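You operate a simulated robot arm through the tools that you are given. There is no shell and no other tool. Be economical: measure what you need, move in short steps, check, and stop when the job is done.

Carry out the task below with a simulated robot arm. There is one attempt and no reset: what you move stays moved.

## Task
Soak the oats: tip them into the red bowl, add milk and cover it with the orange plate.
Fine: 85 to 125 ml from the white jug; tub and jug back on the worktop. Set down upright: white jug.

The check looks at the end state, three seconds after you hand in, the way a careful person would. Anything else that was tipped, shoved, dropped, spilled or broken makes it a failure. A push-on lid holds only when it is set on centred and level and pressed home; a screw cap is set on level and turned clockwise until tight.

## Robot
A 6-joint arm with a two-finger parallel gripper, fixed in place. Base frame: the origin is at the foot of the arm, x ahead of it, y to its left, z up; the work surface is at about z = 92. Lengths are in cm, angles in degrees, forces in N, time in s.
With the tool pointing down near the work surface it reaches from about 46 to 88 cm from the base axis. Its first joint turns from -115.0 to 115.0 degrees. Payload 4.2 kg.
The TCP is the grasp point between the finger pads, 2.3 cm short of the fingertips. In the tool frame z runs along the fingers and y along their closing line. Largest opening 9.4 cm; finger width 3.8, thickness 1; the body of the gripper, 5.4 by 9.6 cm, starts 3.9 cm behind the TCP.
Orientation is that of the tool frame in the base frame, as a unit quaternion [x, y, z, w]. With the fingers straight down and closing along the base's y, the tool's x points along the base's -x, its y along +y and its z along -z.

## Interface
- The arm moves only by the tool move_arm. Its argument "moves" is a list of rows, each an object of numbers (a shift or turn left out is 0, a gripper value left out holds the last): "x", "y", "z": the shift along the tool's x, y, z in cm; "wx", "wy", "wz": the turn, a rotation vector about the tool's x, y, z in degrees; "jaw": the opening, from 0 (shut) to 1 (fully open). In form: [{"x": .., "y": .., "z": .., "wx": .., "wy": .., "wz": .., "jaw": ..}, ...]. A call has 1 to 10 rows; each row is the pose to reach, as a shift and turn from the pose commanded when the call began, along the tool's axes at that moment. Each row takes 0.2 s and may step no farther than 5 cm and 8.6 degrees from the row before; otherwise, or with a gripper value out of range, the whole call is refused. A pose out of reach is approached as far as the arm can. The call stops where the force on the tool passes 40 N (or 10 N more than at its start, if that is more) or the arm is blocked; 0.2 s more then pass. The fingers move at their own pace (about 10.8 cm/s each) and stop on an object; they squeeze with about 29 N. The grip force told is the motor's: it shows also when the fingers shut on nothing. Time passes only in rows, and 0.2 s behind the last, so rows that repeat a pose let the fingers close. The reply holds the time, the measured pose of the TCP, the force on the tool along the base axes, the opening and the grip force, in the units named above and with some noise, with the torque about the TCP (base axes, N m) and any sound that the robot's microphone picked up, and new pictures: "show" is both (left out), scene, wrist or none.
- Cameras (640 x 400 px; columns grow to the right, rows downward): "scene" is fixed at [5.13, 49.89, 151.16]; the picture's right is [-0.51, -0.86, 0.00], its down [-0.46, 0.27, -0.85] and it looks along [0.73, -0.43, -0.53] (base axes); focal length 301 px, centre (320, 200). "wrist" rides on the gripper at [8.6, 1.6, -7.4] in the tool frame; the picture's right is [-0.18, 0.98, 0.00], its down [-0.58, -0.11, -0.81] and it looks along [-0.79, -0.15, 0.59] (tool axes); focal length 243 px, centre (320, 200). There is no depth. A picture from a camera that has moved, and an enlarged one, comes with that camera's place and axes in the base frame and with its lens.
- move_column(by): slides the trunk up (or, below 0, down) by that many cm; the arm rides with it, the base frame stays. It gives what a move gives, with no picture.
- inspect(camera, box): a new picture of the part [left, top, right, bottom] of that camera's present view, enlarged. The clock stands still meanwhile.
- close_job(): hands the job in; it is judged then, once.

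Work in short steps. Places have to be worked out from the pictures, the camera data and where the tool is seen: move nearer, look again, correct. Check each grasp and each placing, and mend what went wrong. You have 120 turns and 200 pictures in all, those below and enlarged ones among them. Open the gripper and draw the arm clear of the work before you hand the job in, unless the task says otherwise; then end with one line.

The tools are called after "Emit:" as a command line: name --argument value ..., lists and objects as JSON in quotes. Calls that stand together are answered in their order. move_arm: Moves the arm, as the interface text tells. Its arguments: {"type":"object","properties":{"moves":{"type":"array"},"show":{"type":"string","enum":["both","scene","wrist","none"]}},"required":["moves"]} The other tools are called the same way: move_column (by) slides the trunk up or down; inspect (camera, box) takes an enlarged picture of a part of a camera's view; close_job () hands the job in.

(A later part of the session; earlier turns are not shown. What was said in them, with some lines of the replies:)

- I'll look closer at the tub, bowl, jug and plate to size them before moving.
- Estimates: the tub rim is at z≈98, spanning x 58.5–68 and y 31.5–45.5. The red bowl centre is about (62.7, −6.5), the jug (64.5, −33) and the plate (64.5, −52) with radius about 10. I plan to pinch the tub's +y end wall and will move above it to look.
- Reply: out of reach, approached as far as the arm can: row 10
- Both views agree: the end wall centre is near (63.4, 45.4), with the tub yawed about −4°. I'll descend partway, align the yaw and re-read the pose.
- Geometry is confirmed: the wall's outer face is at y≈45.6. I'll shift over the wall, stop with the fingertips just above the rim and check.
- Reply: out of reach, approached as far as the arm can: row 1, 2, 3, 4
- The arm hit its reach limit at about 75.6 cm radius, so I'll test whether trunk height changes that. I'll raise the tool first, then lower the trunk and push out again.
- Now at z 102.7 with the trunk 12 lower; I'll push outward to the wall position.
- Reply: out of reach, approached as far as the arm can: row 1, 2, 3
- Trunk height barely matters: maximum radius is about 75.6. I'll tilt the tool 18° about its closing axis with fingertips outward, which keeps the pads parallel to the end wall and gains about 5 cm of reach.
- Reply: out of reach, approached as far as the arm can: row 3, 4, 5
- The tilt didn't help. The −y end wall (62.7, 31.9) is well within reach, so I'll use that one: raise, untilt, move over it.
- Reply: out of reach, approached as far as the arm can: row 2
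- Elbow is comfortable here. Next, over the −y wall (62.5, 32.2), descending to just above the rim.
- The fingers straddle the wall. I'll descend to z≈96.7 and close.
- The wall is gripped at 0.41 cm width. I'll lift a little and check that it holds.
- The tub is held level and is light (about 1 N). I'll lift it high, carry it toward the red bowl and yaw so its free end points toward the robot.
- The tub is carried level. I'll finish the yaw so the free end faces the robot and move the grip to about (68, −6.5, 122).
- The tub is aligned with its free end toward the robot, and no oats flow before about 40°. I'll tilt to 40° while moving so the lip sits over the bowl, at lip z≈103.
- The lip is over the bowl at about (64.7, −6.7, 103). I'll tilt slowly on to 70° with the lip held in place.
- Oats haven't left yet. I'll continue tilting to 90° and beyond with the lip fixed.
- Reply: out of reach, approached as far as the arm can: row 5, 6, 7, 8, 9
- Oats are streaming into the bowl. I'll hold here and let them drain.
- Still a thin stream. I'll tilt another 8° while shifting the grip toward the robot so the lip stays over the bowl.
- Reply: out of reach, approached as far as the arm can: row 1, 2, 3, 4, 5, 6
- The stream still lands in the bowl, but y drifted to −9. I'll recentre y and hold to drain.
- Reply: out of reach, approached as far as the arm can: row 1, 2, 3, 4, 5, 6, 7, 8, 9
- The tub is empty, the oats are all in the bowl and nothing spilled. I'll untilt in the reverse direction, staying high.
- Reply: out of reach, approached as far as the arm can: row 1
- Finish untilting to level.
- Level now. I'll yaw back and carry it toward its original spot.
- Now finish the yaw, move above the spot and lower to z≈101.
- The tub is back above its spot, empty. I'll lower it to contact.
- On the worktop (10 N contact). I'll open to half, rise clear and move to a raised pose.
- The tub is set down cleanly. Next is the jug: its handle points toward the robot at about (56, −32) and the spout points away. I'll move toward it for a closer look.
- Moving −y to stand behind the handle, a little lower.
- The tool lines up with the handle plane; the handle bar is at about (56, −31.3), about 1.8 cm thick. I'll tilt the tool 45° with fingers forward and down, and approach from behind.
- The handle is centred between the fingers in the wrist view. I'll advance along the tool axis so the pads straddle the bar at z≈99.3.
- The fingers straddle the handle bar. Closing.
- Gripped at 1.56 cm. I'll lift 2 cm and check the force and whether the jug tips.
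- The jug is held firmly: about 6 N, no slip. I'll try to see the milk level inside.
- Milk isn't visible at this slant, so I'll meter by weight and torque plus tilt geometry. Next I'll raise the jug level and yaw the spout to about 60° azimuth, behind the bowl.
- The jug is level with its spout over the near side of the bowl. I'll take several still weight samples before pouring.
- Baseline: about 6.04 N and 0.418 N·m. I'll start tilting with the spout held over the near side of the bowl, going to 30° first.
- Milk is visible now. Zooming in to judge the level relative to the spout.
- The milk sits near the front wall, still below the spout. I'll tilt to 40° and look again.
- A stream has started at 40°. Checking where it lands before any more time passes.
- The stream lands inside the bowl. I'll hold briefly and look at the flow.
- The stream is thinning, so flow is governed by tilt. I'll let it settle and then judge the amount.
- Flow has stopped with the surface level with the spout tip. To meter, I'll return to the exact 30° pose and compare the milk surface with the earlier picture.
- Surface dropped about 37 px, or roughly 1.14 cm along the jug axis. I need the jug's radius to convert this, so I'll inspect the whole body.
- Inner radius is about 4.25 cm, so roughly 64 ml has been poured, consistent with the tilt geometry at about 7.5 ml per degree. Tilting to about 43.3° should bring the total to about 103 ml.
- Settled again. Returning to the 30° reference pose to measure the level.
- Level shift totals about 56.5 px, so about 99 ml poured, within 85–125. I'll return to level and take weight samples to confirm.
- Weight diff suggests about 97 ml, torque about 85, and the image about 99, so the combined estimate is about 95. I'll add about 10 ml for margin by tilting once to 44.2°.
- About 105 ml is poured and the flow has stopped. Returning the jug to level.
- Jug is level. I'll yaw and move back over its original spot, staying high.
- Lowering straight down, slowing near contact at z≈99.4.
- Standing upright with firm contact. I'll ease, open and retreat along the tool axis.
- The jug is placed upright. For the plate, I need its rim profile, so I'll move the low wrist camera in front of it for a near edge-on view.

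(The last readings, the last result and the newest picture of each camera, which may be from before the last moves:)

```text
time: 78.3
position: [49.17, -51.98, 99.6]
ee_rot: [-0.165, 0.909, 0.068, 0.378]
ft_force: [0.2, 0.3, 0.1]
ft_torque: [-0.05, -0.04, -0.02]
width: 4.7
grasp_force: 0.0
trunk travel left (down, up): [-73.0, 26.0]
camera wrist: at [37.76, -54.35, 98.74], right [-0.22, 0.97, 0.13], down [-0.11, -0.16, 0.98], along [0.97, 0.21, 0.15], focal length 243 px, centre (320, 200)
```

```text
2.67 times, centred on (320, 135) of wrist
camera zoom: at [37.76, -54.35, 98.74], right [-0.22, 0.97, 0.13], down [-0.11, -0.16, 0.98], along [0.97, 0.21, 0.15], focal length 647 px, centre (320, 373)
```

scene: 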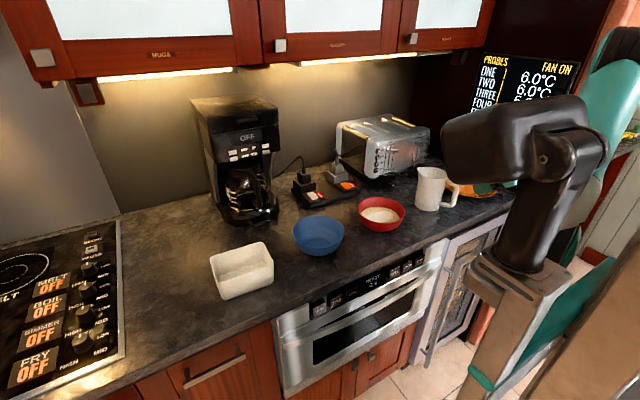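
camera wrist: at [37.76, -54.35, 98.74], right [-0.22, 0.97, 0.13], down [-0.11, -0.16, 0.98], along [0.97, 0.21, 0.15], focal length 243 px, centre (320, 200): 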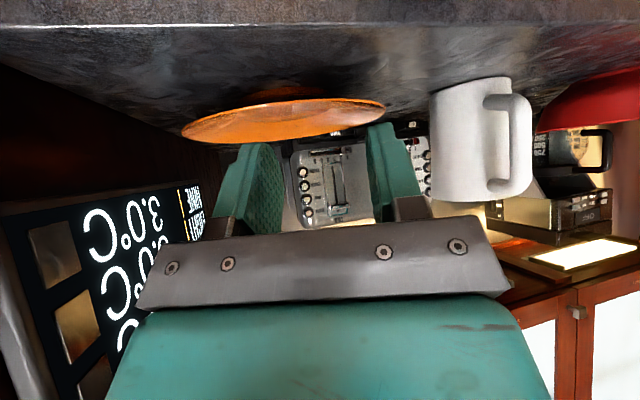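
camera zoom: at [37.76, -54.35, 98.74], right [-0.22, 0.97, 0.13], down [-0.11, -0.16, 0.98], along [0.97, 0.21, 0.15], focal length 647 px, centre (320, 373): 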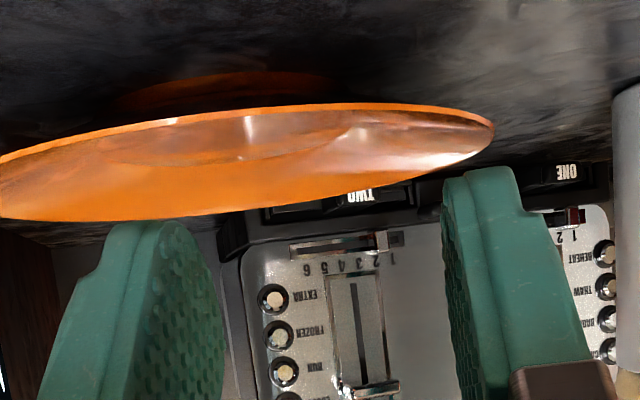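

Plate: centre about (64.8, −51), radius about 10.2, rim z≈94.3, with about 2 cm clearance underneath the rim. I'll pinch the near rim with fingers closing vertically, approaching along +x. First I'll back off and roll the tool 90°.

Emit:
move_arm --moves '[{"z": -3, "wz": 8}, {"z": -6, "wz": 16}, {"z": -6, "wz": 24}, {"z": -6, "wz": 32}, {"z": -6, "wz": 40}, {"z": -6, "wz": 48}, {"z": -6, "wz": 56}, {"z": -6, "wz": 64}, {"z": -6, "wz": 72}, {"z": -6, "wz": 80}]' --show "none"

Emit:
move_arm --moves '[{"wz": 5}, {"wz": 10}, {"wz": 10}]'

```text
time: 80.5
position: [45.06, -53.39, 103.78]
ee_rot: [0.458, 0.801, 0.295, 0.246]
ft_force: [-0.5, -0.5, 0.1]
ft_torque: [-0.01, 0.01, 0.02]
width: 4.72
grasp_force: 0.2
trunk travel left (down, up): [-73.0, 26.0]
```

```text
time: 81.3
position: [45.21, -53.43, 103.88]
ee_rot: [0.525, 0.759, 0.317, 0.219]
ft_force: [0.5, -0.5, 0.7]
ft_torque: [-0.01, 0.0, 0.02]
width: 4.69
grasp_force: 0.0
trunk travel left (down, up): [-73.0, 26.0]
camera wrist: at [38.11, -46.7, 110.28], right [0.71, 0.07, 0.7], down [-0.4, -0.77, 0.49], along [0.57, -0.63, -0.52], focal length 243 px, centre (320, 200)
```

scene: 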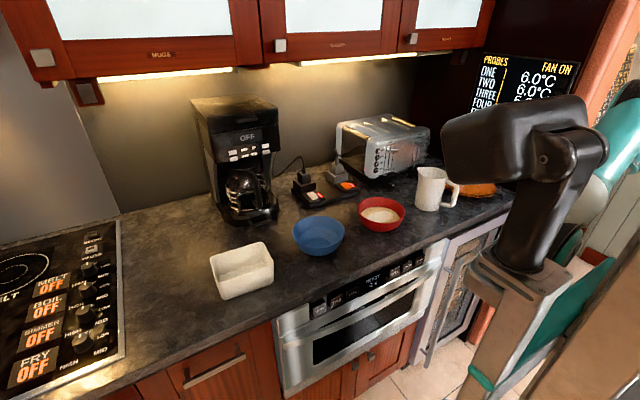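
wrist: 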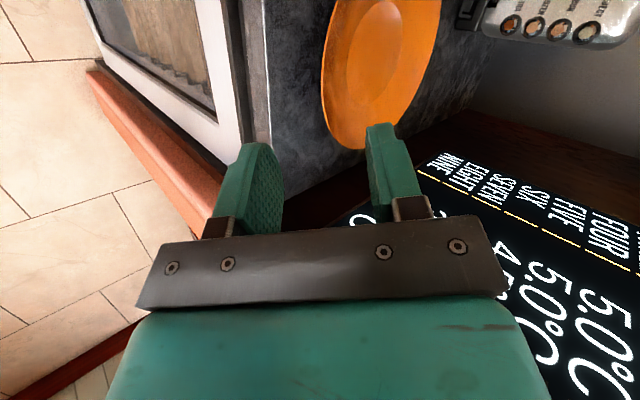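

Roll is done and the view is clear. Now I'll yaw to face +x, then pitch the fingers up to 25° below horizontal.

Emit:
move_arm --moves '[{"wy": -4.9, "wz": 4.9}, {"wy": -9.7, "wz": 9.7}, {"wy": -14.5, "wz": 14.5}, {"wy": -14.5, "wz": 14.5}]' --show "none"

Emit:
move_arm --moves '[{"wx": -7}, {"wx": -14}, {"wx": -20}, {"wx": -20}]'

```text
time: 82.3
position: [45.19, -53.44, 103.89]
ee_rot: [0.653, 0.653, 0.271, 0.272]
ft_force: [0.4, 0.2, 0.1]
ft_torque: [0.01, -0.04, -0.02]
width: 4.69
grasp_force: 0.0
trunk travel left (down, up): [-73.0, 26.0]
```

```text
time: 83.3
position: [45.18, -53.5, 103.91]
ee_rot: [0.595, 0.596, 0.381, 0.381]
ft_force: [0.2, 0.5, -0.3]
ft_torque: [-0.01, 0.0, 0.02]
width: 4.71
grasp_force: 0.0
trunk travel left (down, up): [-73.0, 26.0]
camera wrist: at [38.92, -44.69, 108.5], right [0.41, -0.18, 0.89], down [-0.78, -0.58, 0.24], along [0.48, -0.79, -0.38], focal length 243 px, centre (320, 200)
```

scene: 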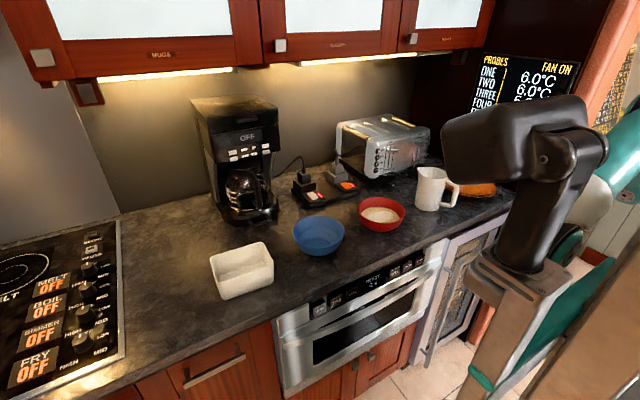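
wrist: 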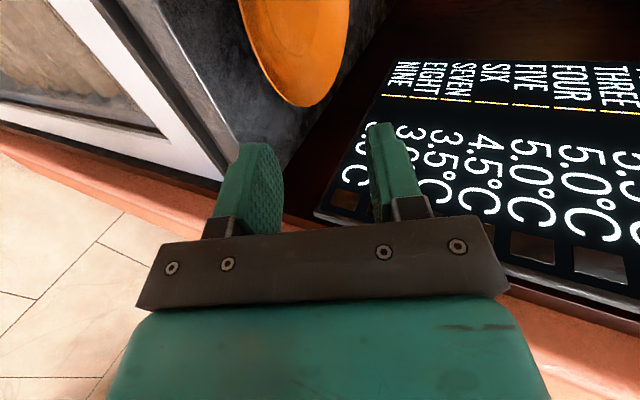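

Orientation is good. I'll set the jaw to 2 cm and move to a pre-grasp in front of the near rim, at (49.5, −51, 97.3).

Emit:
move_arm --moves '[{"x": 1, "y": -2.1, "z": 1, "jaw": 0.22}, {"x": 2.5, "y": -4.16, "z": 3}, {"x": 2.5, "y": -4.16, "z": 5}, {"x": 2.5, "y": -4.16, "z": 6.69}, {"x": 2.5, "y": -4.16, "z": 6.69}]'

Emit:
inspect --camera "wrist" --box '[200, 0, 440, 160]'

```text
time: 84.5
position: [49.5, -50.92, 97.17]
ee_rot: [0.595, 0.596, 0.381, 0.381]
ft_force: [-0.5, 0.3, 0.5]
ft_torque: [-0.01, -0.02, -0.01]
width: 2.08
grasp_force: 0.0
trunk travel left (down, up): [-73.0, 26.0]
camera wrist: at [43.24, -42.16, 101.84], right [0.41, -0.18, 0.89], down [-0.78, -0.58, 0.24], along [0.48, -0.79, -0.38], focal length 243 px, centre (320, 200)
```

scene: 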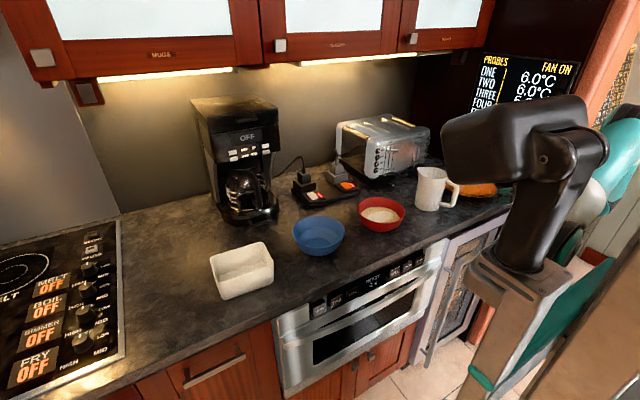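
wrist: 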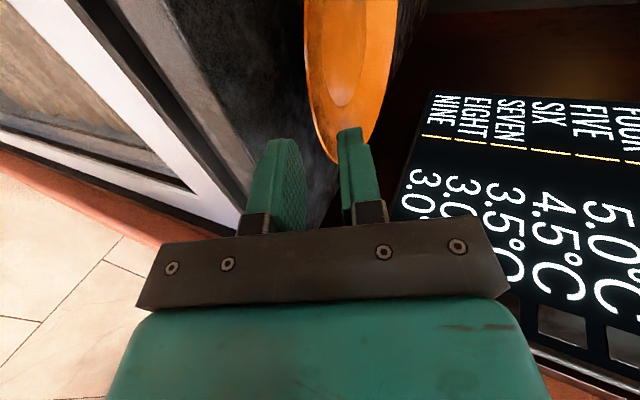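

```text
2.50 times, centred on (320, 80) of wrist
camera zoom: at [43.24, -42.16, 101.84], right [0.41, -0.18, 0.89], down [-0.78, -0.58, 0.24], along [0.48, -0.79, -0.38], focal length 606 px, centre (320, 500)
```

zoom: 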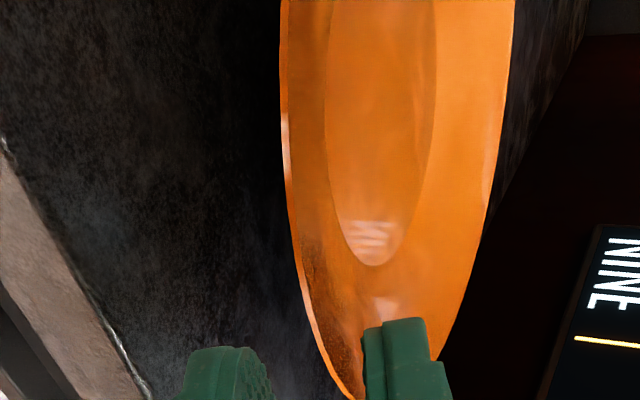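

The projection matches: rim near point is at (54.6, −51, 94.3). Advancing along the tool axis so the rim enters between the fingers.

Emit:
move_arm --moves '[{"z": 1.5}, {"z": 3}, {"z": 4}, {"z": 4}]' --show "wrist"

Emit:
inspect --camera "wrist" --box '[240, 60, 432, 180]'

```text
time: 85.5
position: [53.07, -50.93, 95.57]
ee_rot: [0.595, 0.596, 0.381, 0.382]
ft_force: [-0.2, 0.4, 0.3]
ft_torque: [0.0, 0.02, 0.01]
width: 2.06
grasp_force: 0.0
trunk travel left (down, up): [-73.0, 26.0]
camera wrist: at [46.84, -42.17, 100.2], right [0.41, -0.18, 0.89], down [-0.78, -0.58, 0.24], along [0.48, -0.79, -0.38], focal length 243 px, centre (320, 200)
```

wrist: 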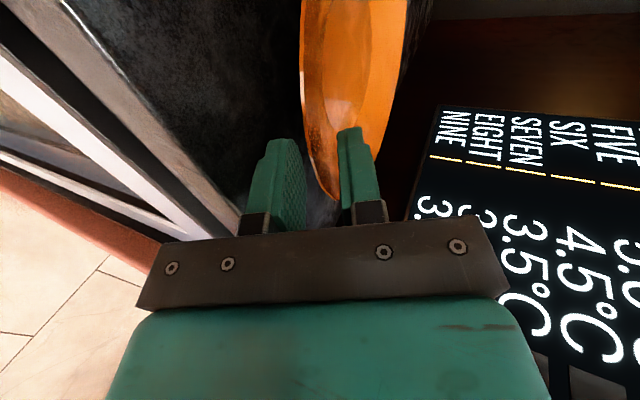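

```text
3.33 times, centred on (336, 120) of wrist
camera zoom: at [46.84, -42.17, 100.2], right [0.41, -0.18, 0.89], down [-0.78, -0.58, 0.24], along [0.48, -0.79, -0.38], focal length 809 px, centre (267, 467)
```

zoom: 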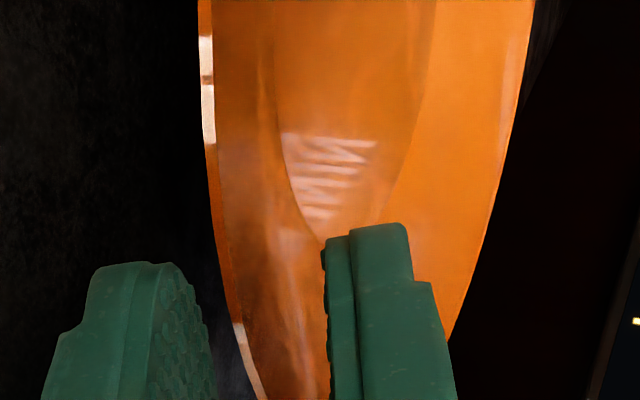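

The rim lies between the fingers, with the lower finger about 0.4 cm below it. I'll advance another 1.6 cm in small steps, watching force.

Emit:
move_arm --moves '[{"z": 0.5}, {"z": 1}, {"z": 1.3}, {"z": 1.6}, {"z": 1.6}]' --show "none"

Emit:
inspect --camera "wrist" --box '[240, 60, 432, 180]'

```text
time: 86.7
position: [54.47, -50.96, 94.87]
ee_rot: [0.595, 0.596, 0.381, 0.381]
ft_force: [0.8, 0.4, 0.0]
ft_torque: [-0.03, 0.0, -0.04]
width: 2.04
grasp_force: 0.0
trunk travel left (down, up): [-73.0, 26.0]
```

```text
3.33 times, centred on (336, 120) of wrist
camera zoom: at [48.29, -42.17, 99.55], right [0.41, -0.18, 0.89], down [-0.78, -0.58, 0.24], along [0.48, -0.79, -0.38], focal length 809 px, centre (267, 467)
```

zoom: 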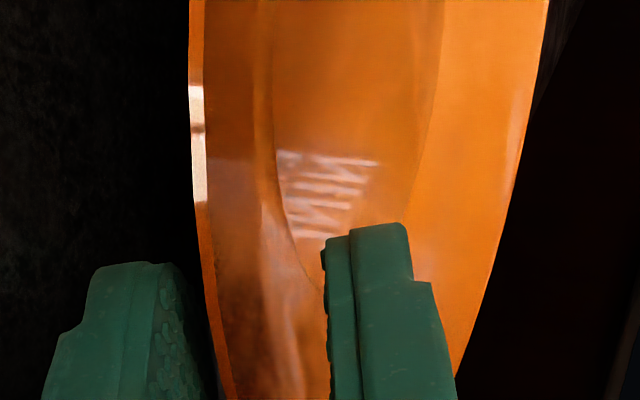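

No contact and the rim is overlapping the lower finger. Closing now.

Emit:
move_arm --moves '[{"jaw": 0.1}, {"jaw": 0}, {"jaw": 0}, {"jaw": 0}]' --show "wrist"

Emit:
inspect --camera "wrist" --box '[240, 60, 432, 180]'

```text
time: 87.7
position: [54.57, -50.9, 94.94]
ee_rot: [0.595, 0.596, 0.382, 0.382]
ft_force: [2.4, -1.2, 8.3]
ft_torque: [-0.35, -0.36, -0.03]
width: 0.35
grasp_force: 28.7
trunk travel left (down, up): [-73.0, 26.0]
camera wrist: at [48.28, -42.17, 99.61], right [0.41, -0.18, 0.89], down [-0.78, -0.58, 0.24], along [0.48, -0.79, -0.38], focal length 243 px, centre (320, 200)
```

wrist: 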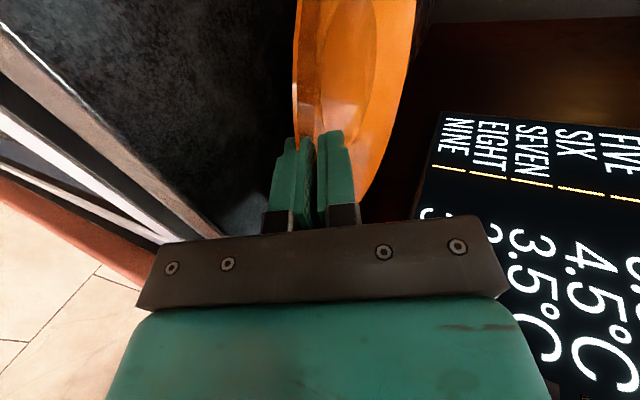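

```text
3.33 times, centred on (336, 120) of wrist
camera zoom: at [48.28, -42.17, 99.61], right [0.41, -0.18, 0.89], down [-0.78, -0.58, 0.24], along [0.48, -0.79, -0.38], focal length 809 px, centre (267, 467)
```

zoom: 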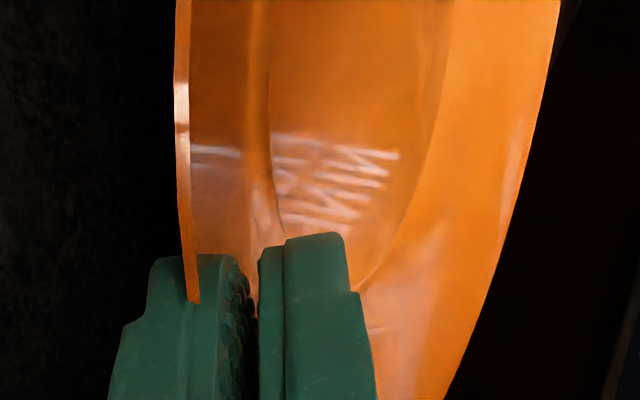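

Closed on 0.35 cm. I'll lift gently and see whether the plate comes along.

Emit:
move_arm --moves '[{"y": 0.45, "z": -0.21}, {"y": 0.9, "z": -0.42}, {"y": 1.36, "z": -0.63}, {"y": 1.36, "z": -0.63}]'

Emit:
inspect --camera "scene" --box '[400, 130, 528, 226]'

```text
time: 88.7
position: [54.56, -50.91, 96.36]
ee_rot: [0.595, 0.596, 0.381, 0.381]
ft_force: [-0.3, 0.4, -3.6]
ft_torque: [-0.01, 0.3, 0.01]
width: 0.32
grasp_force: 28.7
trunk travel left (down, up): [-73.0, 26.0]
camera wrist: at [48.29, -42.19, 101.02], right [0.41, -0.18, 0.89], down [-0.78, -0.58, 0.24], along [0.48, -0.79, -0.38], focal length 243 px, centre (320, 200)
```

scene: 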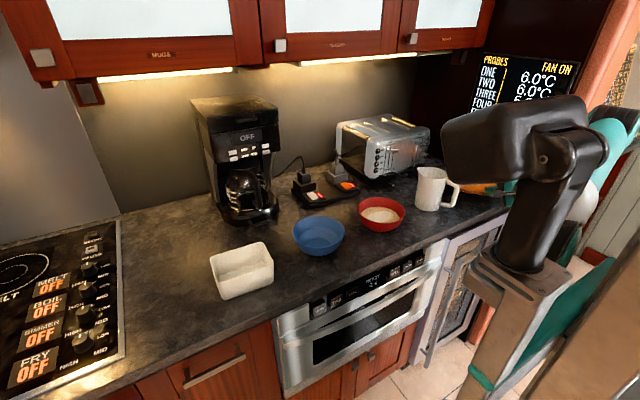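
wrist: 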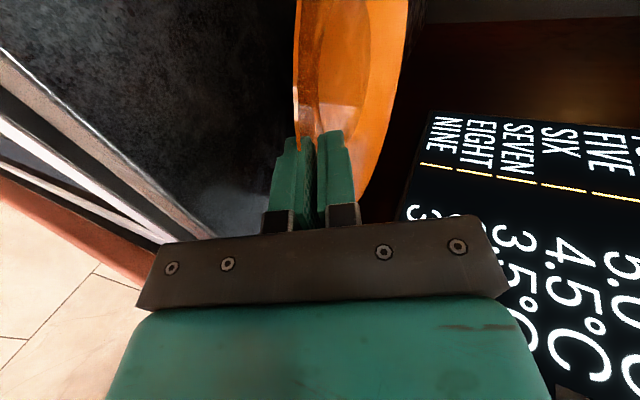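

```text
4.17 times, centred on (464, 178) of scene
camera zoom: at [5.13, 49.89, 151.16], right [-0.51, -0.86, 0.0], down [-0.46, 0.27, -0.85], along [0.73, -0.43, -0.53], focal length 1253 px, centre (-280, 292)
```

zoom: 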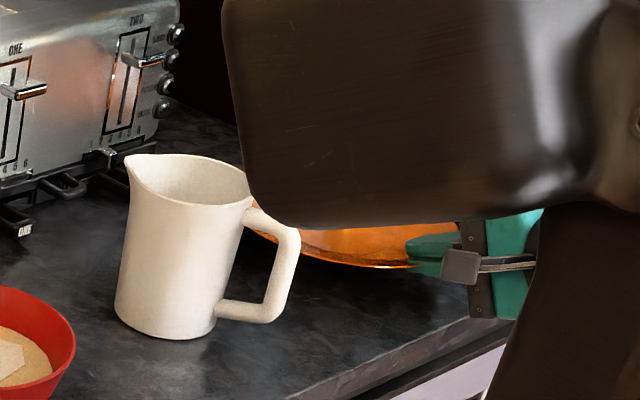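

Carrying about 3.6 N with 0.3 N·m, so the plate is held cantilevered. I'll lift further and check it doesn't sag.

Emit:
move_arm --moves '[{"y": 1.8, "z": -0.85}, {"y": 3.6, "z": -1.7}, {"y": 5.4, "z": -2.5}, {"y": 7.2, "z": -3.4}, {"y": 9.06, "z": -4.23}, {"y": 9.06, "z": -4.23}]'

Emit:
inspect --camera "wrist" --box '[240, 60, 432, 180]'

```text
time: 90.1
position: [54.51, -50.93, 106.4]
ee_rot: [0.595, 0.596, 0.381, 0.381]
ft_force: [-0.1, 0.1, -2.3]
ft_torque: [0.01, 0.32, 0.02]
width: 0.36
grasp_force: 28.9
trunk travel left (down, up): [-73.0, 26.0]
camera wrist: at [48.3, -42.24, 111.08], right [0.41, -0.18, 0.89], down [-0.78, -0.58, 0.24], along [0.48, -0.79, -0.38], focal length 243 px, centre (320, 200)
```

scene: 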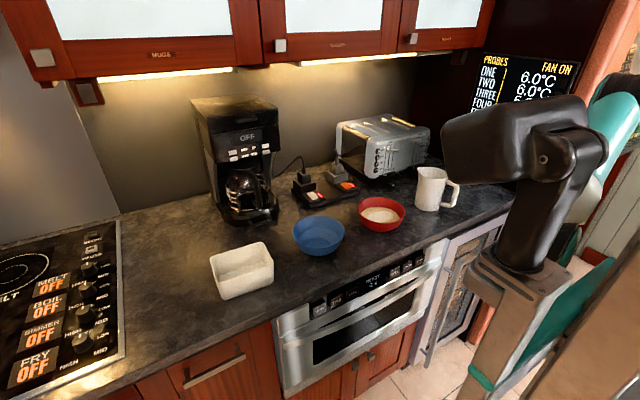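
wrist: 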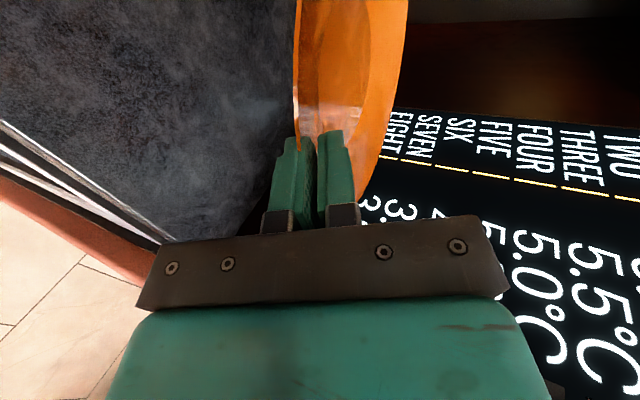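

```text
3.33 times, centred on (336, 120) of wrist
camera zoom: at [48.3, -42.24, 111.08], right [0.41, -0.18, 0.89], down [-0.78, -0.58, 0.24], along [0.48, -0.79, -0.38], focal length 809 px, centre (267, 467)
```

zoom: 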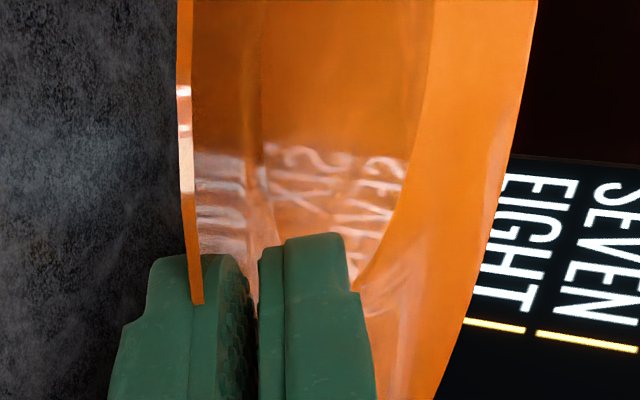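

The plate is held with only a slight sag. I'll lift above jug height and carry it slowly toward the bowl, yawing the tool to +45° azimuth so the wrist stays in reach.

Emit:
move_arm --moves '[{"y": 1.8, "z": -0.85}, {"y": 4.5, "z": -2.1}, {"y": 7, "z": -3.27}, {"y": 8, "z": -3.73}, {"x": 1.5, "y": 8, "z": -3.73}, {"x": 4, "y": 8, "z": -3.73, "wy": 4, "wz": -1.87}, {"x": 7, "y": 8, "z": -3.73, "wy": 8, "wz": -3.73}, {"x": 10, "y": 8, "z": -3.73, "wy": 12, "wz": -5.6}, {"x": 12.5, "y": 8, "z": -3.73, "wy": 15, "wz": -7}, {"x": 13.5, "y": 8, "z": -3.73, "wy": 16, "wz": -7.46}]'

```text
time: 92.3
position: [54.62, -37.45, 115.21]
ee_rot: [0.495, 0.681, 0.435, 0.318]
ft_force: [-0.1, -0.4, -4.2]
ft_torque: [-0.09, 0.26, 0.01]
width: 0.34
grasp_force: 29.0
trunk travel left (down, up): [-73.0, 26.0]
camera wrist: at [45.95, -30.88, 119.87], right [0.45, -0.05, 0.89], down [-0.56, -0.79, 0.24], along [0.69, -0.61, -0.38], focal length 243 px, centre (320, 200)
```

scene: 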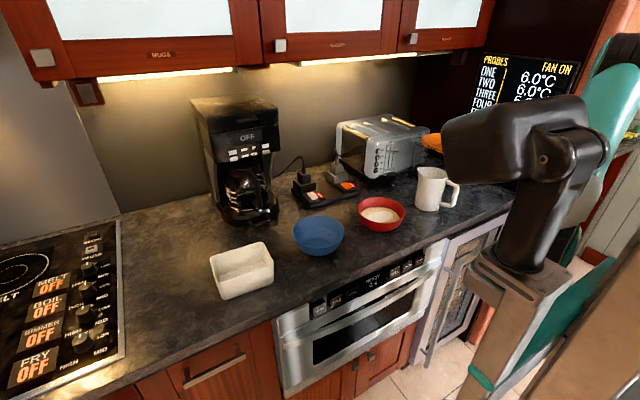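
wrist: 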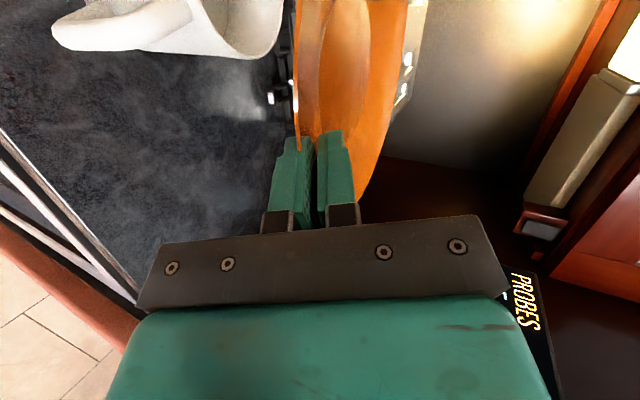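

Continuing toward the bowl with the rest of the yaw.

Emit:
move_arm --moves '[{"x": 1.4, "y": 0.2, "z": 0.46, "wy": 2, "wz": -0.93}, {"x": 4.2, "y": 0.61, "z": 1.39, "wy": 5.5, "wz": -2.56}, {"x": 7.3, "y": 1.06, "z": 2.41, "wy": 9, "wz": -4.2}, {"x": 10.6, "y": 1.54, "z": 3.5, "wy": 12.5, "wz": -5.8}, {"x": 13.9, "y": 2.01, "z": 4.6, "wy": 16, "wz": -7.45}, {"x": 17.2, "y": 2.49, "z": 5.68, "wy": 19.5, "wz": -9.1}, {"x": 20.2, "y": 2.93, "z": 6.68, "wy": 22.5, "wz": -10.5}, {"x": 22.36, "y": 3.24, "z": 7.39, "wy": 24.7, "wz": -11.5}, {"x": 22.36, "y": 3.24, "z": 7.39, "wy": 24.7, "wz": -11.5}]'

Emit:
inspect --camera "scene" --box '[320, 110, 480, 230]'

```text
time: 94.3
position: [55.21, -13.62, 115.03]
ee_rot: [0.322, 0.779, 0.497, 0.207]
ft_force: [0.4, 0.0, -2.6]
ft_torque: [-0.19, 0.24, 0.01]
width: 0.37
grasp_force: 29.0
trunk travel left (down, up): [-73.0, 26.0]
camera wrist: at [44.73, -11.73, 119.7], right [0.42, 0.16, 0.89], down [-0.14, -0.96, 0.24], along [0.9, -0.23, -0.38], focal length 243 px, centre (320, 200)
```

scene: 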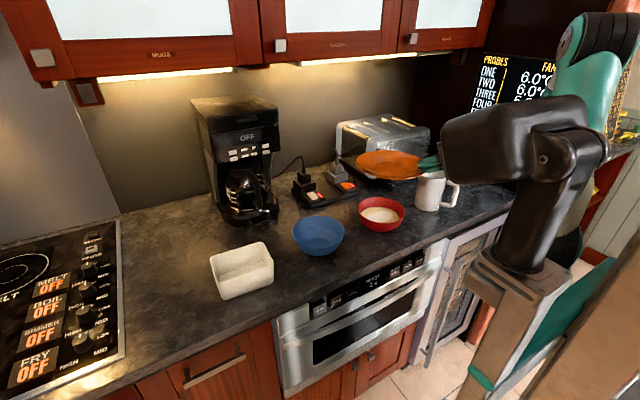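
wrist: 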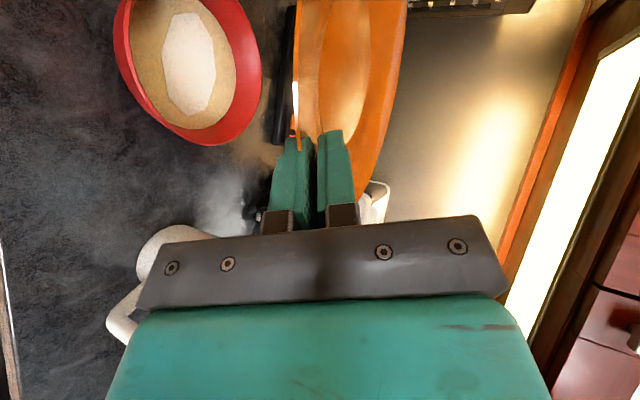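

```text
3.33 times, centred on (400, 170) of scene
camera zoom: at [5.13, 49.89, 151.16], right [-0.51, -0.86, 0.0], down [-0.46, 0.27, -0.85], along [0.73, -0.43, -0.53], focal length 1002 px, centre (53, 300)
```

zoom: 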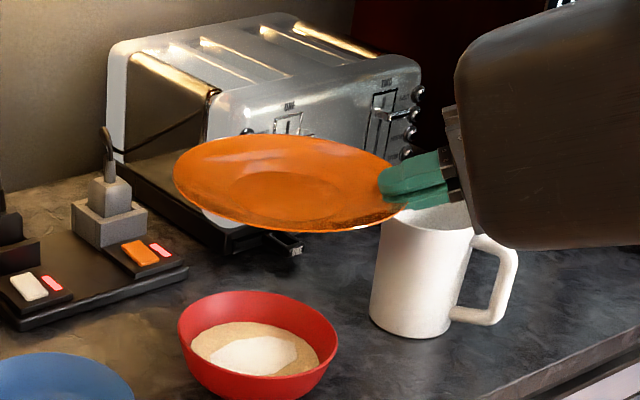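

The plate is nearly level with its centre at about (61.7, −6.5), and the bowl centre is about (62.9, −6.6). I'll shift slightly, correct 2° of sag and lower to z≈103 before checking.

Emit:
move_arm --moves '[{"x": -0.25, "y": 0.05, "z": 0.1, "wx": -1}, {"x": -0.49, "y": -1.5, "z": 0.9, "wx": -2}, {"x": -0.49, "y": -3.8, "z": 2, "wx": -2}, {"x": -0.49, "y": -6.2, "z": 3.1, "wx": -2}, {"x": -0.49, "y": -8.6, "z": 4.25, "wx": -2}, {"x": -0.49, "y": -10.2, "z": 5, "wx": -2}, {"x": -0.49, "y": -10.78, "z": 5.27, "wx": -2}, {"x": -0.49, "y": -10.78, "z": 5.27, "wx": -2}]'

Emit:
inspect --camera "scene" --box '[330, 150, 458, 246]'

Emit:
inspect --camera "wrist" --box '[80, 0, 400, 200]'

```text
time: 96.1
position: [56.09, -14.01, 102.95]
ee_rot: [0.318, 0.77, 0.511, 0.211]
ft_force: [0.7, -0.1, -3.6]
ft_torque: [-0.23, 0.22, -0.02]
width: 0.37
grasp_force: 28.2
out of reach, approached as far as the arm can: row 4, 5, 6, 7, 8
trunk travel left (down, up): [-73.0, 26.0]
camera wrist: at [45.45, -12.27, 107.42], right [0.4, 0.14, 0.91], down [-0.14, -0.97, 0.21], along [0.91, -0.22, -0.37], focal length 243 px, centre (320, 200)
```

scene: 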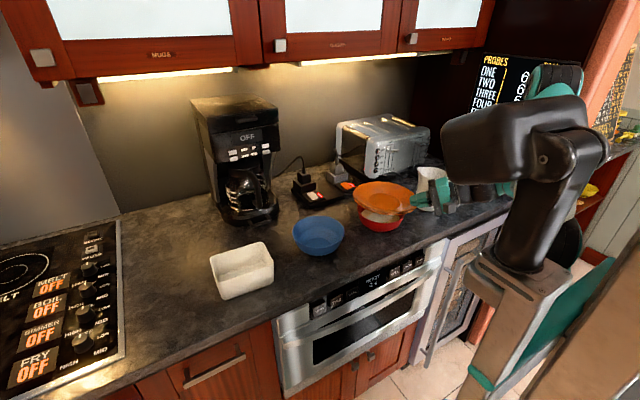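
wrist: 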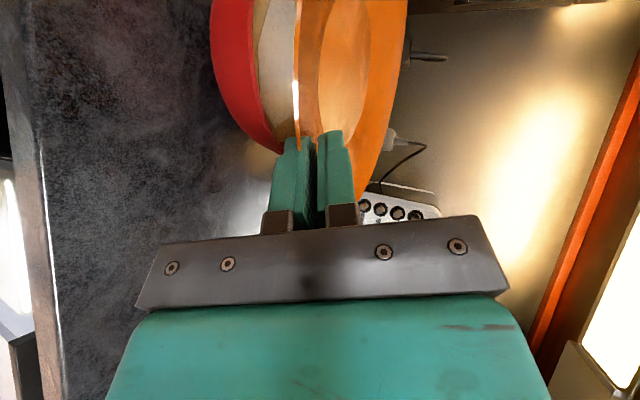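

```text
4.17 times, centred on (394, 198) of scene
camera zoom: at [5.13, 49.89, 151.16], right [-0.51, -0.86, 0.0], down [-0.46, 0.27, -0.85], along [0.73, -0.43, -0.53], focal length 1253 px, centre (12, 208)
```

zoom: 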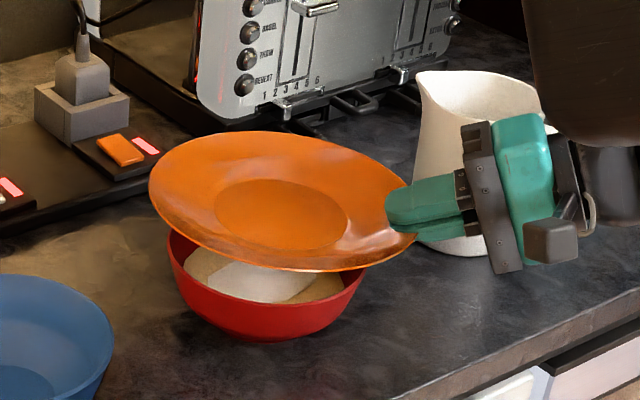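

```text
2.00 times, centred on (240, 100) of wrist
camera zoom: at [45.45, -12.27, 107.42], right [0.4, 0.14, 0.91], down [-0.14, -0.97, 0.21], along [0.91, -0.22, -0.37], focal length 485 px, centre (480, 400)
```

zoom: 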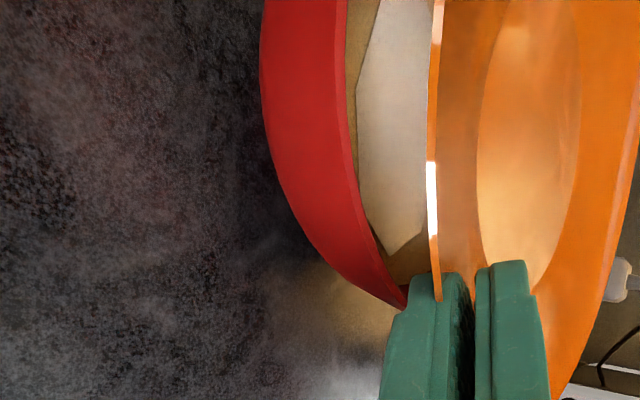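

Near position, but the arm folds at this height, so I'll lower the plate the rest of the way with the trunk. The plate needs about +0.6 cm in y; I'll shift, drop the trunk 2 cm and look.

Emit:
move_arm --moves '[{"x": 0.21, "y": 0.09, "z": 0.19}, {"x": 0.42, "y": 0.18, "z": 0.38}, {"x": 0.42, "y": 0.18, "z": 0.38}]' --show "none"

Emit:
move_column --by -2

Emit:
inspect --camera "scene" --box '[340, 160, 436, 232]'

```text
time: 96.9
position: [56.42, -13.51, 102.87]
ee_rot: [0.318, 0.77, 0.511, 0.212]
ft_force: [0.3, 0.4, -3.9]
ft_torque: [-0.21, 0.23, -0.02]
width: 0.36
grasp_force: 28.3
out of reach, approached as far as the arm can: row 2, 3
trunk travel left (down, up): [-73.0, 26.0]
```

```text
time: 97.6
position: [56.41, -13.73, 100.99]
ee_rot: [0.318, 0.77, 0.51, 0.212]
ft_force: [-0.2, -0.7, -2.7]
ft_torque: [-0.2, 0.25, -0.03]
width: 0.35
grasp_force: 28.8
trunk travel left (down, up): [-71.0, 28.0]
```

```text
5.56 times, centred on (388, 196) of scene
camera zoom: at [5.13, 49.89, 151.16], right [-0.51, -0.86, 0.0], down [-0.46, 0.27, -0.85], along [0.73, -0.43, -0.53], focal length 1670 px, centre (-58, 222)
```

zoom: 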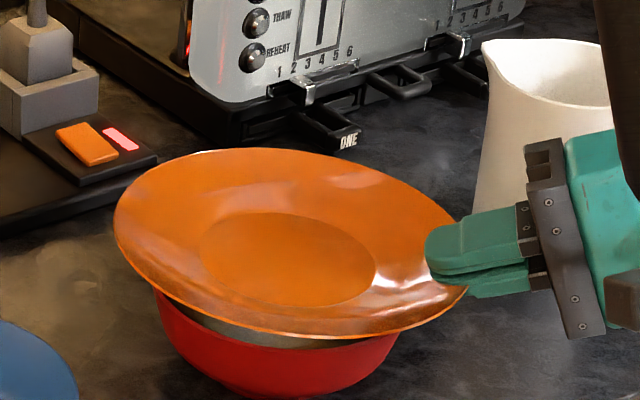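

Still about 1–2 cm above the bowl and well centred, slightly biased toward the gripper for finger clearance. Lowering 1 cm more.

Emit:
move_column --by -1

Emit:
inspect --camera "scene" --box '[340, 160, 436, 232]'

Emit:
inspect --camera "wrist" --box '[160, 40, 400, 190]'

```text
time: 98.2
position: [56.35, -13.51, 100.19]
ee_rot: [0.318, 0.769, 0.511, 0.214]
ft_force: [-1.4, -0.9, 9.8]
ft_torque: [0.11, -0.3, -0.06]
width: 0.36
grasp_force: 29.3
trunk travel left (down, up): [-70.0, 29.0]
```

```text
5.56 times, centred on (388, 196) of scene
camera zoom: at [5.13, 49.89, 151.16], right [-0.51, -0.86, 0.0], down [-0.46, 0.27, -0.85], along [0.73, -0.43, -0.53], focal length 1670 px, centre (-58, 222)
```

zoom: 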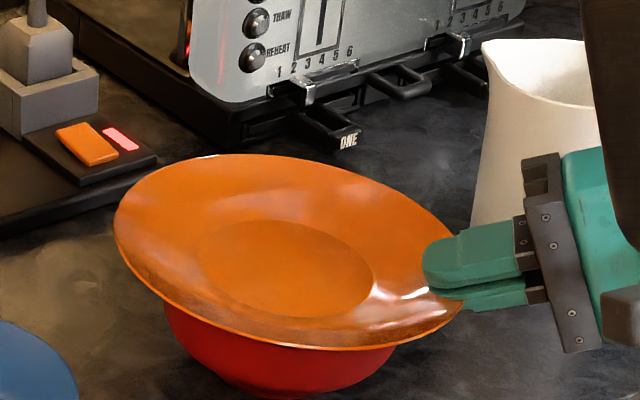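

```text
2.67 times, centred on (280, 115) of wrist
camera zoom: at [45.72, -11.86, 104.51], right [0.4, 0.14, 0.91], down [-0.14, -0.97, 0.21], along [0.91, -0.21, -0.36], focal length 647 px, centre (427, 427)
```

zoom: 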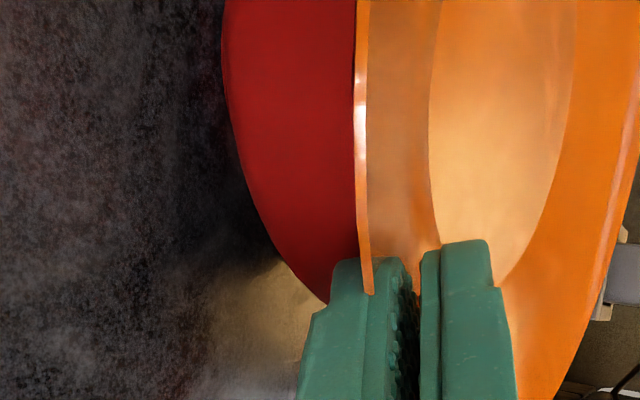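

Contact: about 13 N on the bowl, plate seated. I'll ease up 0.4 cm, then open slightly.

Emit:
move_column --by 0.4

Emit:
move_arm --moves '[{"jaw": 0.08}, {"jaw": 0.12}, {"jaw": 0.15}, {"jaw": 0.15}]'

Emit:
inspect --camera "scene" --box '[340, 160, 436, 232]'

Emit:
inspect --camera "wrist" --box '[160, 40, 400, 190]'

```text
time: 98.7
position: [56.33, -13.54, 100.31]
ee_rot: [0.318, 0.77, 0.511, 0.211]
ft_force: [0.5, 0.1, -2.0]
ft_torque: [-0.17, 0.12, 0.04]
width: 0.34
grasp_force: 28.7
trunk travel left (down, up): [-70.4, 28.6]
```

```text
time: 99.7
position: [56.35, -13.65, 100.37]
ee_rot: [0.318, 0.77, 0.511, 0.212]
ft_force: [-0.2, -0.2, 0.5]
ft_torque: [-0.05, 0.0, -0.05]
width: 1.42
grasp_force: 0.0
trunk travel left (down, up): [-70.4, 28.6]
camera wrist: at [45.73, -11.86, 104.84], right [0.4, 0.14, 0.91], down [-0.14, -0.97, 0.21], along [0.91, -0.22, -0.37], focal length 243 px, centre (320, 200)
```

scene: 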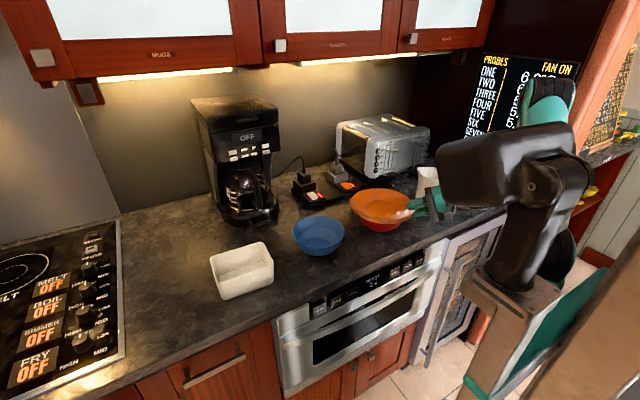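
wrist: 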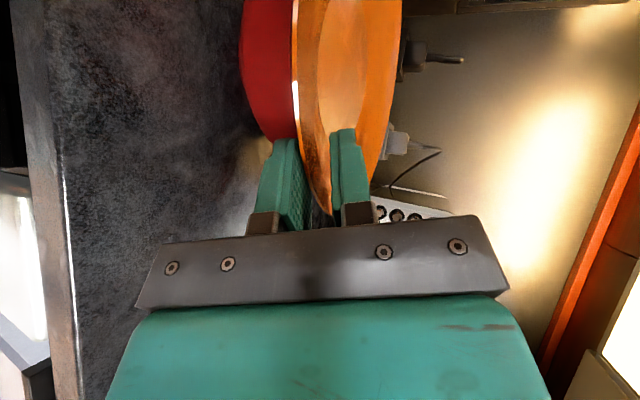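

```text
5.56 times, centred on (388, 196) of scene
camera zoom: at [5.13, 49.89, 151.16], right [-0.51, -0.86, 0.0], down [-0.46, 0.27, -0.85], along [0.73, -0.43, -0.53], focal length 1670 px, centre (-58, 222)
```

zoom: 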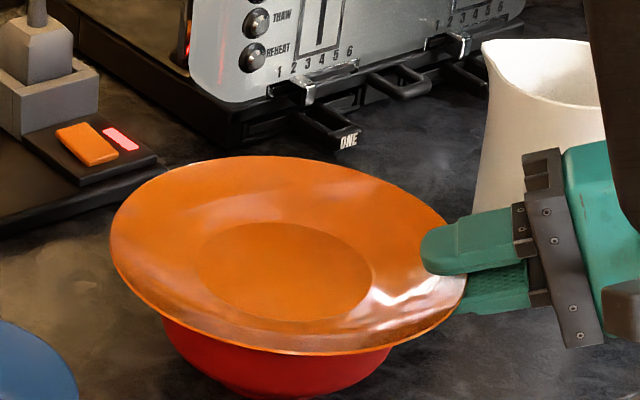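

```text
2.67 times, centred on (280, 115) of wrist
camera zoom: at [45.73, -11.86, 104.84], right [0.4, 0.14, 0.91], down [-0.14, -0.97, 0.21], along [0.91, -0.22, -0.37], focal length 647 px, centre (427, 427)
```

zoom: 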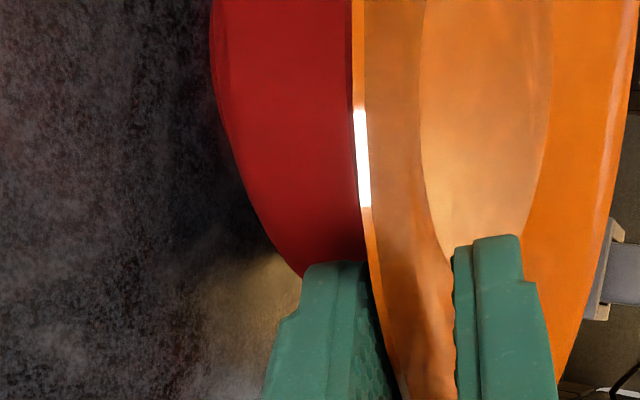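

The plate sits free of the fingers and level. Retreating straight back along the tool axis.

Emit:
move_arm --moves '[{"z": -0.7, "y": -0.1}, {"z": -1.5, "y": -0.2}, {"z": -2.5, "y": -0.2}, {"z": -4, "y": -0.2}, {"z": -6, "y": 0}, {"z": -8, "y": 0}]'

Emit:
inspect --camera "scene" --box '[340, 150, 468, 246]'

```text
time: 101.1
position: [51.49, -19.34, 103.43]
ee_rot: [0.317, 0.77, 0.512, 0.211]
ft_force: [-0.6, -0.1, 0.0]
ft_torque: [0.03, -0.04, 0.04]
width: 1.43
grasp_force: 0.0
out of reach, approached as far as the arm can: row 3, 4, 5, 6
trunk travel left (down, up): [-70.4, 28.6]
camera wrist: at [40.83, -17.46, 107.96], right [0.4, 0.14, 0.91], down [-0.14, -0.97, 0.21], along [0.91, -0.21, -0.37], focal length 243 px, centre (320, 200)
```

scene: 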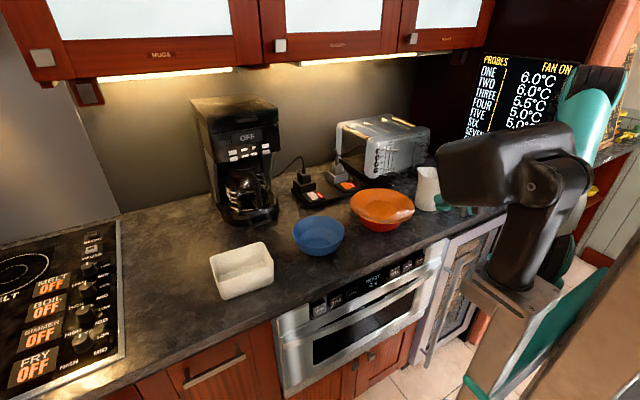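
wrist: 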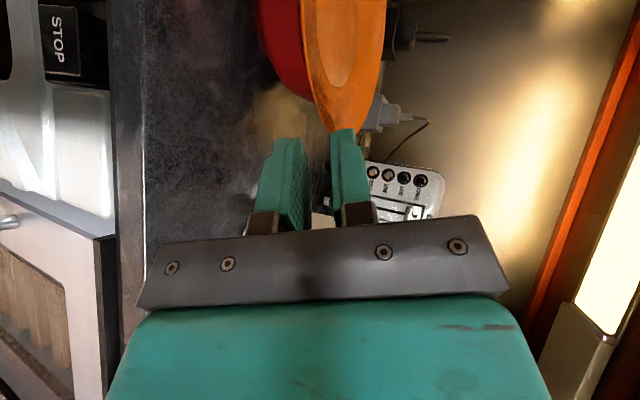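

```text
4.17 times, centred on (404, 198) of scene
camera zoom: at [5.13, 49.89, 151.16], right [-0.51, -0.86, 0.0], down [-0.46, 0.27, -0.85], along [0.73, -0.43, -0.53], focal length 1253 px, centre (-30, 208)
```

zoom: 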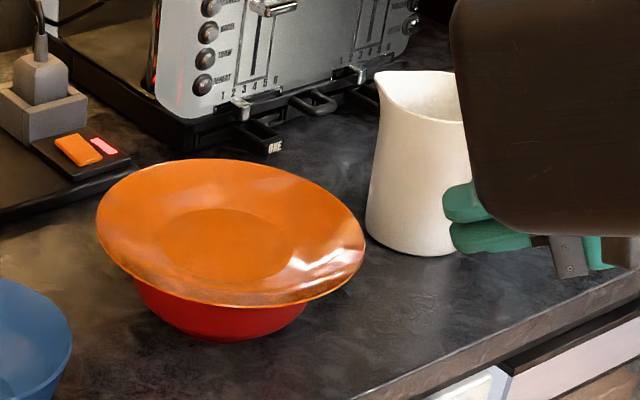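

The plate covers the bowl, level with the bowl rim line. Opening the gripper and lifting the arm clear.

Emit:
move_arm --moves '[{"y": 2.7, "z": -2}, {"y": 5.4, "z": -4, "jaw": 0.6}, {"y": 8.1, "z": -6}, {"y": 10.8, "z": -8, "jaw": 1}, {"y": 13.5, "z": -10}, {"y": 13.5, "z": -10}]' --show "scene"

Emit:
inspect --camera "scene" --box '[340, 150, 468, 246]'

Emit:
inspect --camera "scene" --box '[190, 190, 430, 300]'

```text
time: 102.5
position: [48.86, -21.65, 119.12]
ee_rot: [0.319, 0.77, 0.51, 0.212]
ft_force: [-0.5, -0.9, 0.5]
ft_torque: [0.0, -0.02, 0.0]
width: 9.4
grasp_force: 0.0
out of reach, approached as far as the arm can: row 5, 6
trunk travel left (down, up): [-70.4, 28.6]
```

scene: 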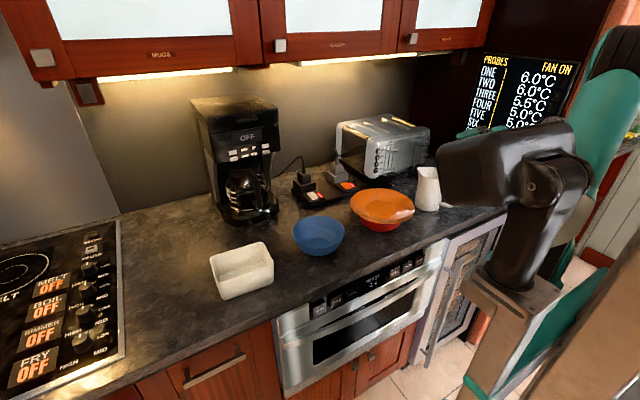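

```text
4.17 times, centred on (404, 198) of scene
camera zoom: at [5.13, 49.89, 151.16], right [-0.51, -0.86, 0.0], down [-0.46, 0.27, -0.85], along [0.73, -0.43, -0.53], focal length 1253 px, centre (-30, 208)
```

zoom: 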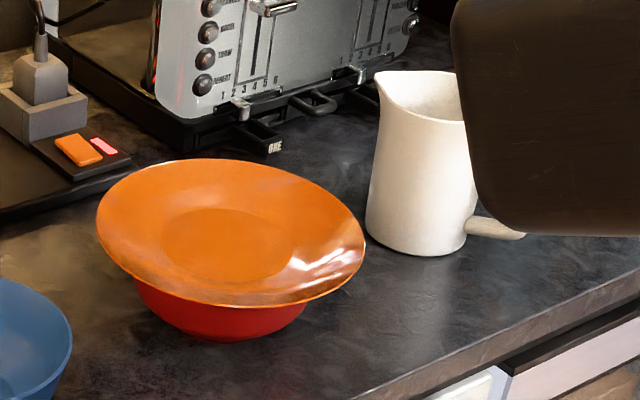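

```text
2.67 times, centred on (310, 245) of scene
camera zoom: at [5.13, 49.89, 151.16], right [-0.51, -0.86, 0.0], down [-0.46, 0.27, -0.85], along [0.73, -0.43, -0.53], focal length 802 px, centre (347, 80)
```

zoom: 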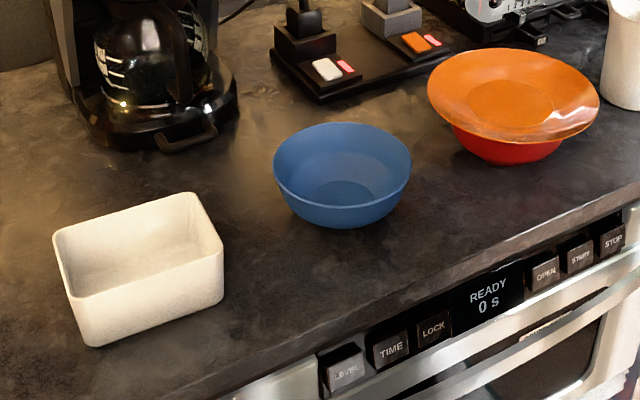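

Oats and milk are in the bowl under the level plate, the tub is on the worktop, the jug is upright, nothing spilled, and the open gripper is clear. Handing in.

Emit:
close_job

```text
The job is handed in.
```

I tipped the oats into the red bowl, poured in an estimated 105 ml of milk from the white jug, and covered the bowl with the orange plate. The tub is back on the worktop, the jug is standing upright, and I saw no spills.
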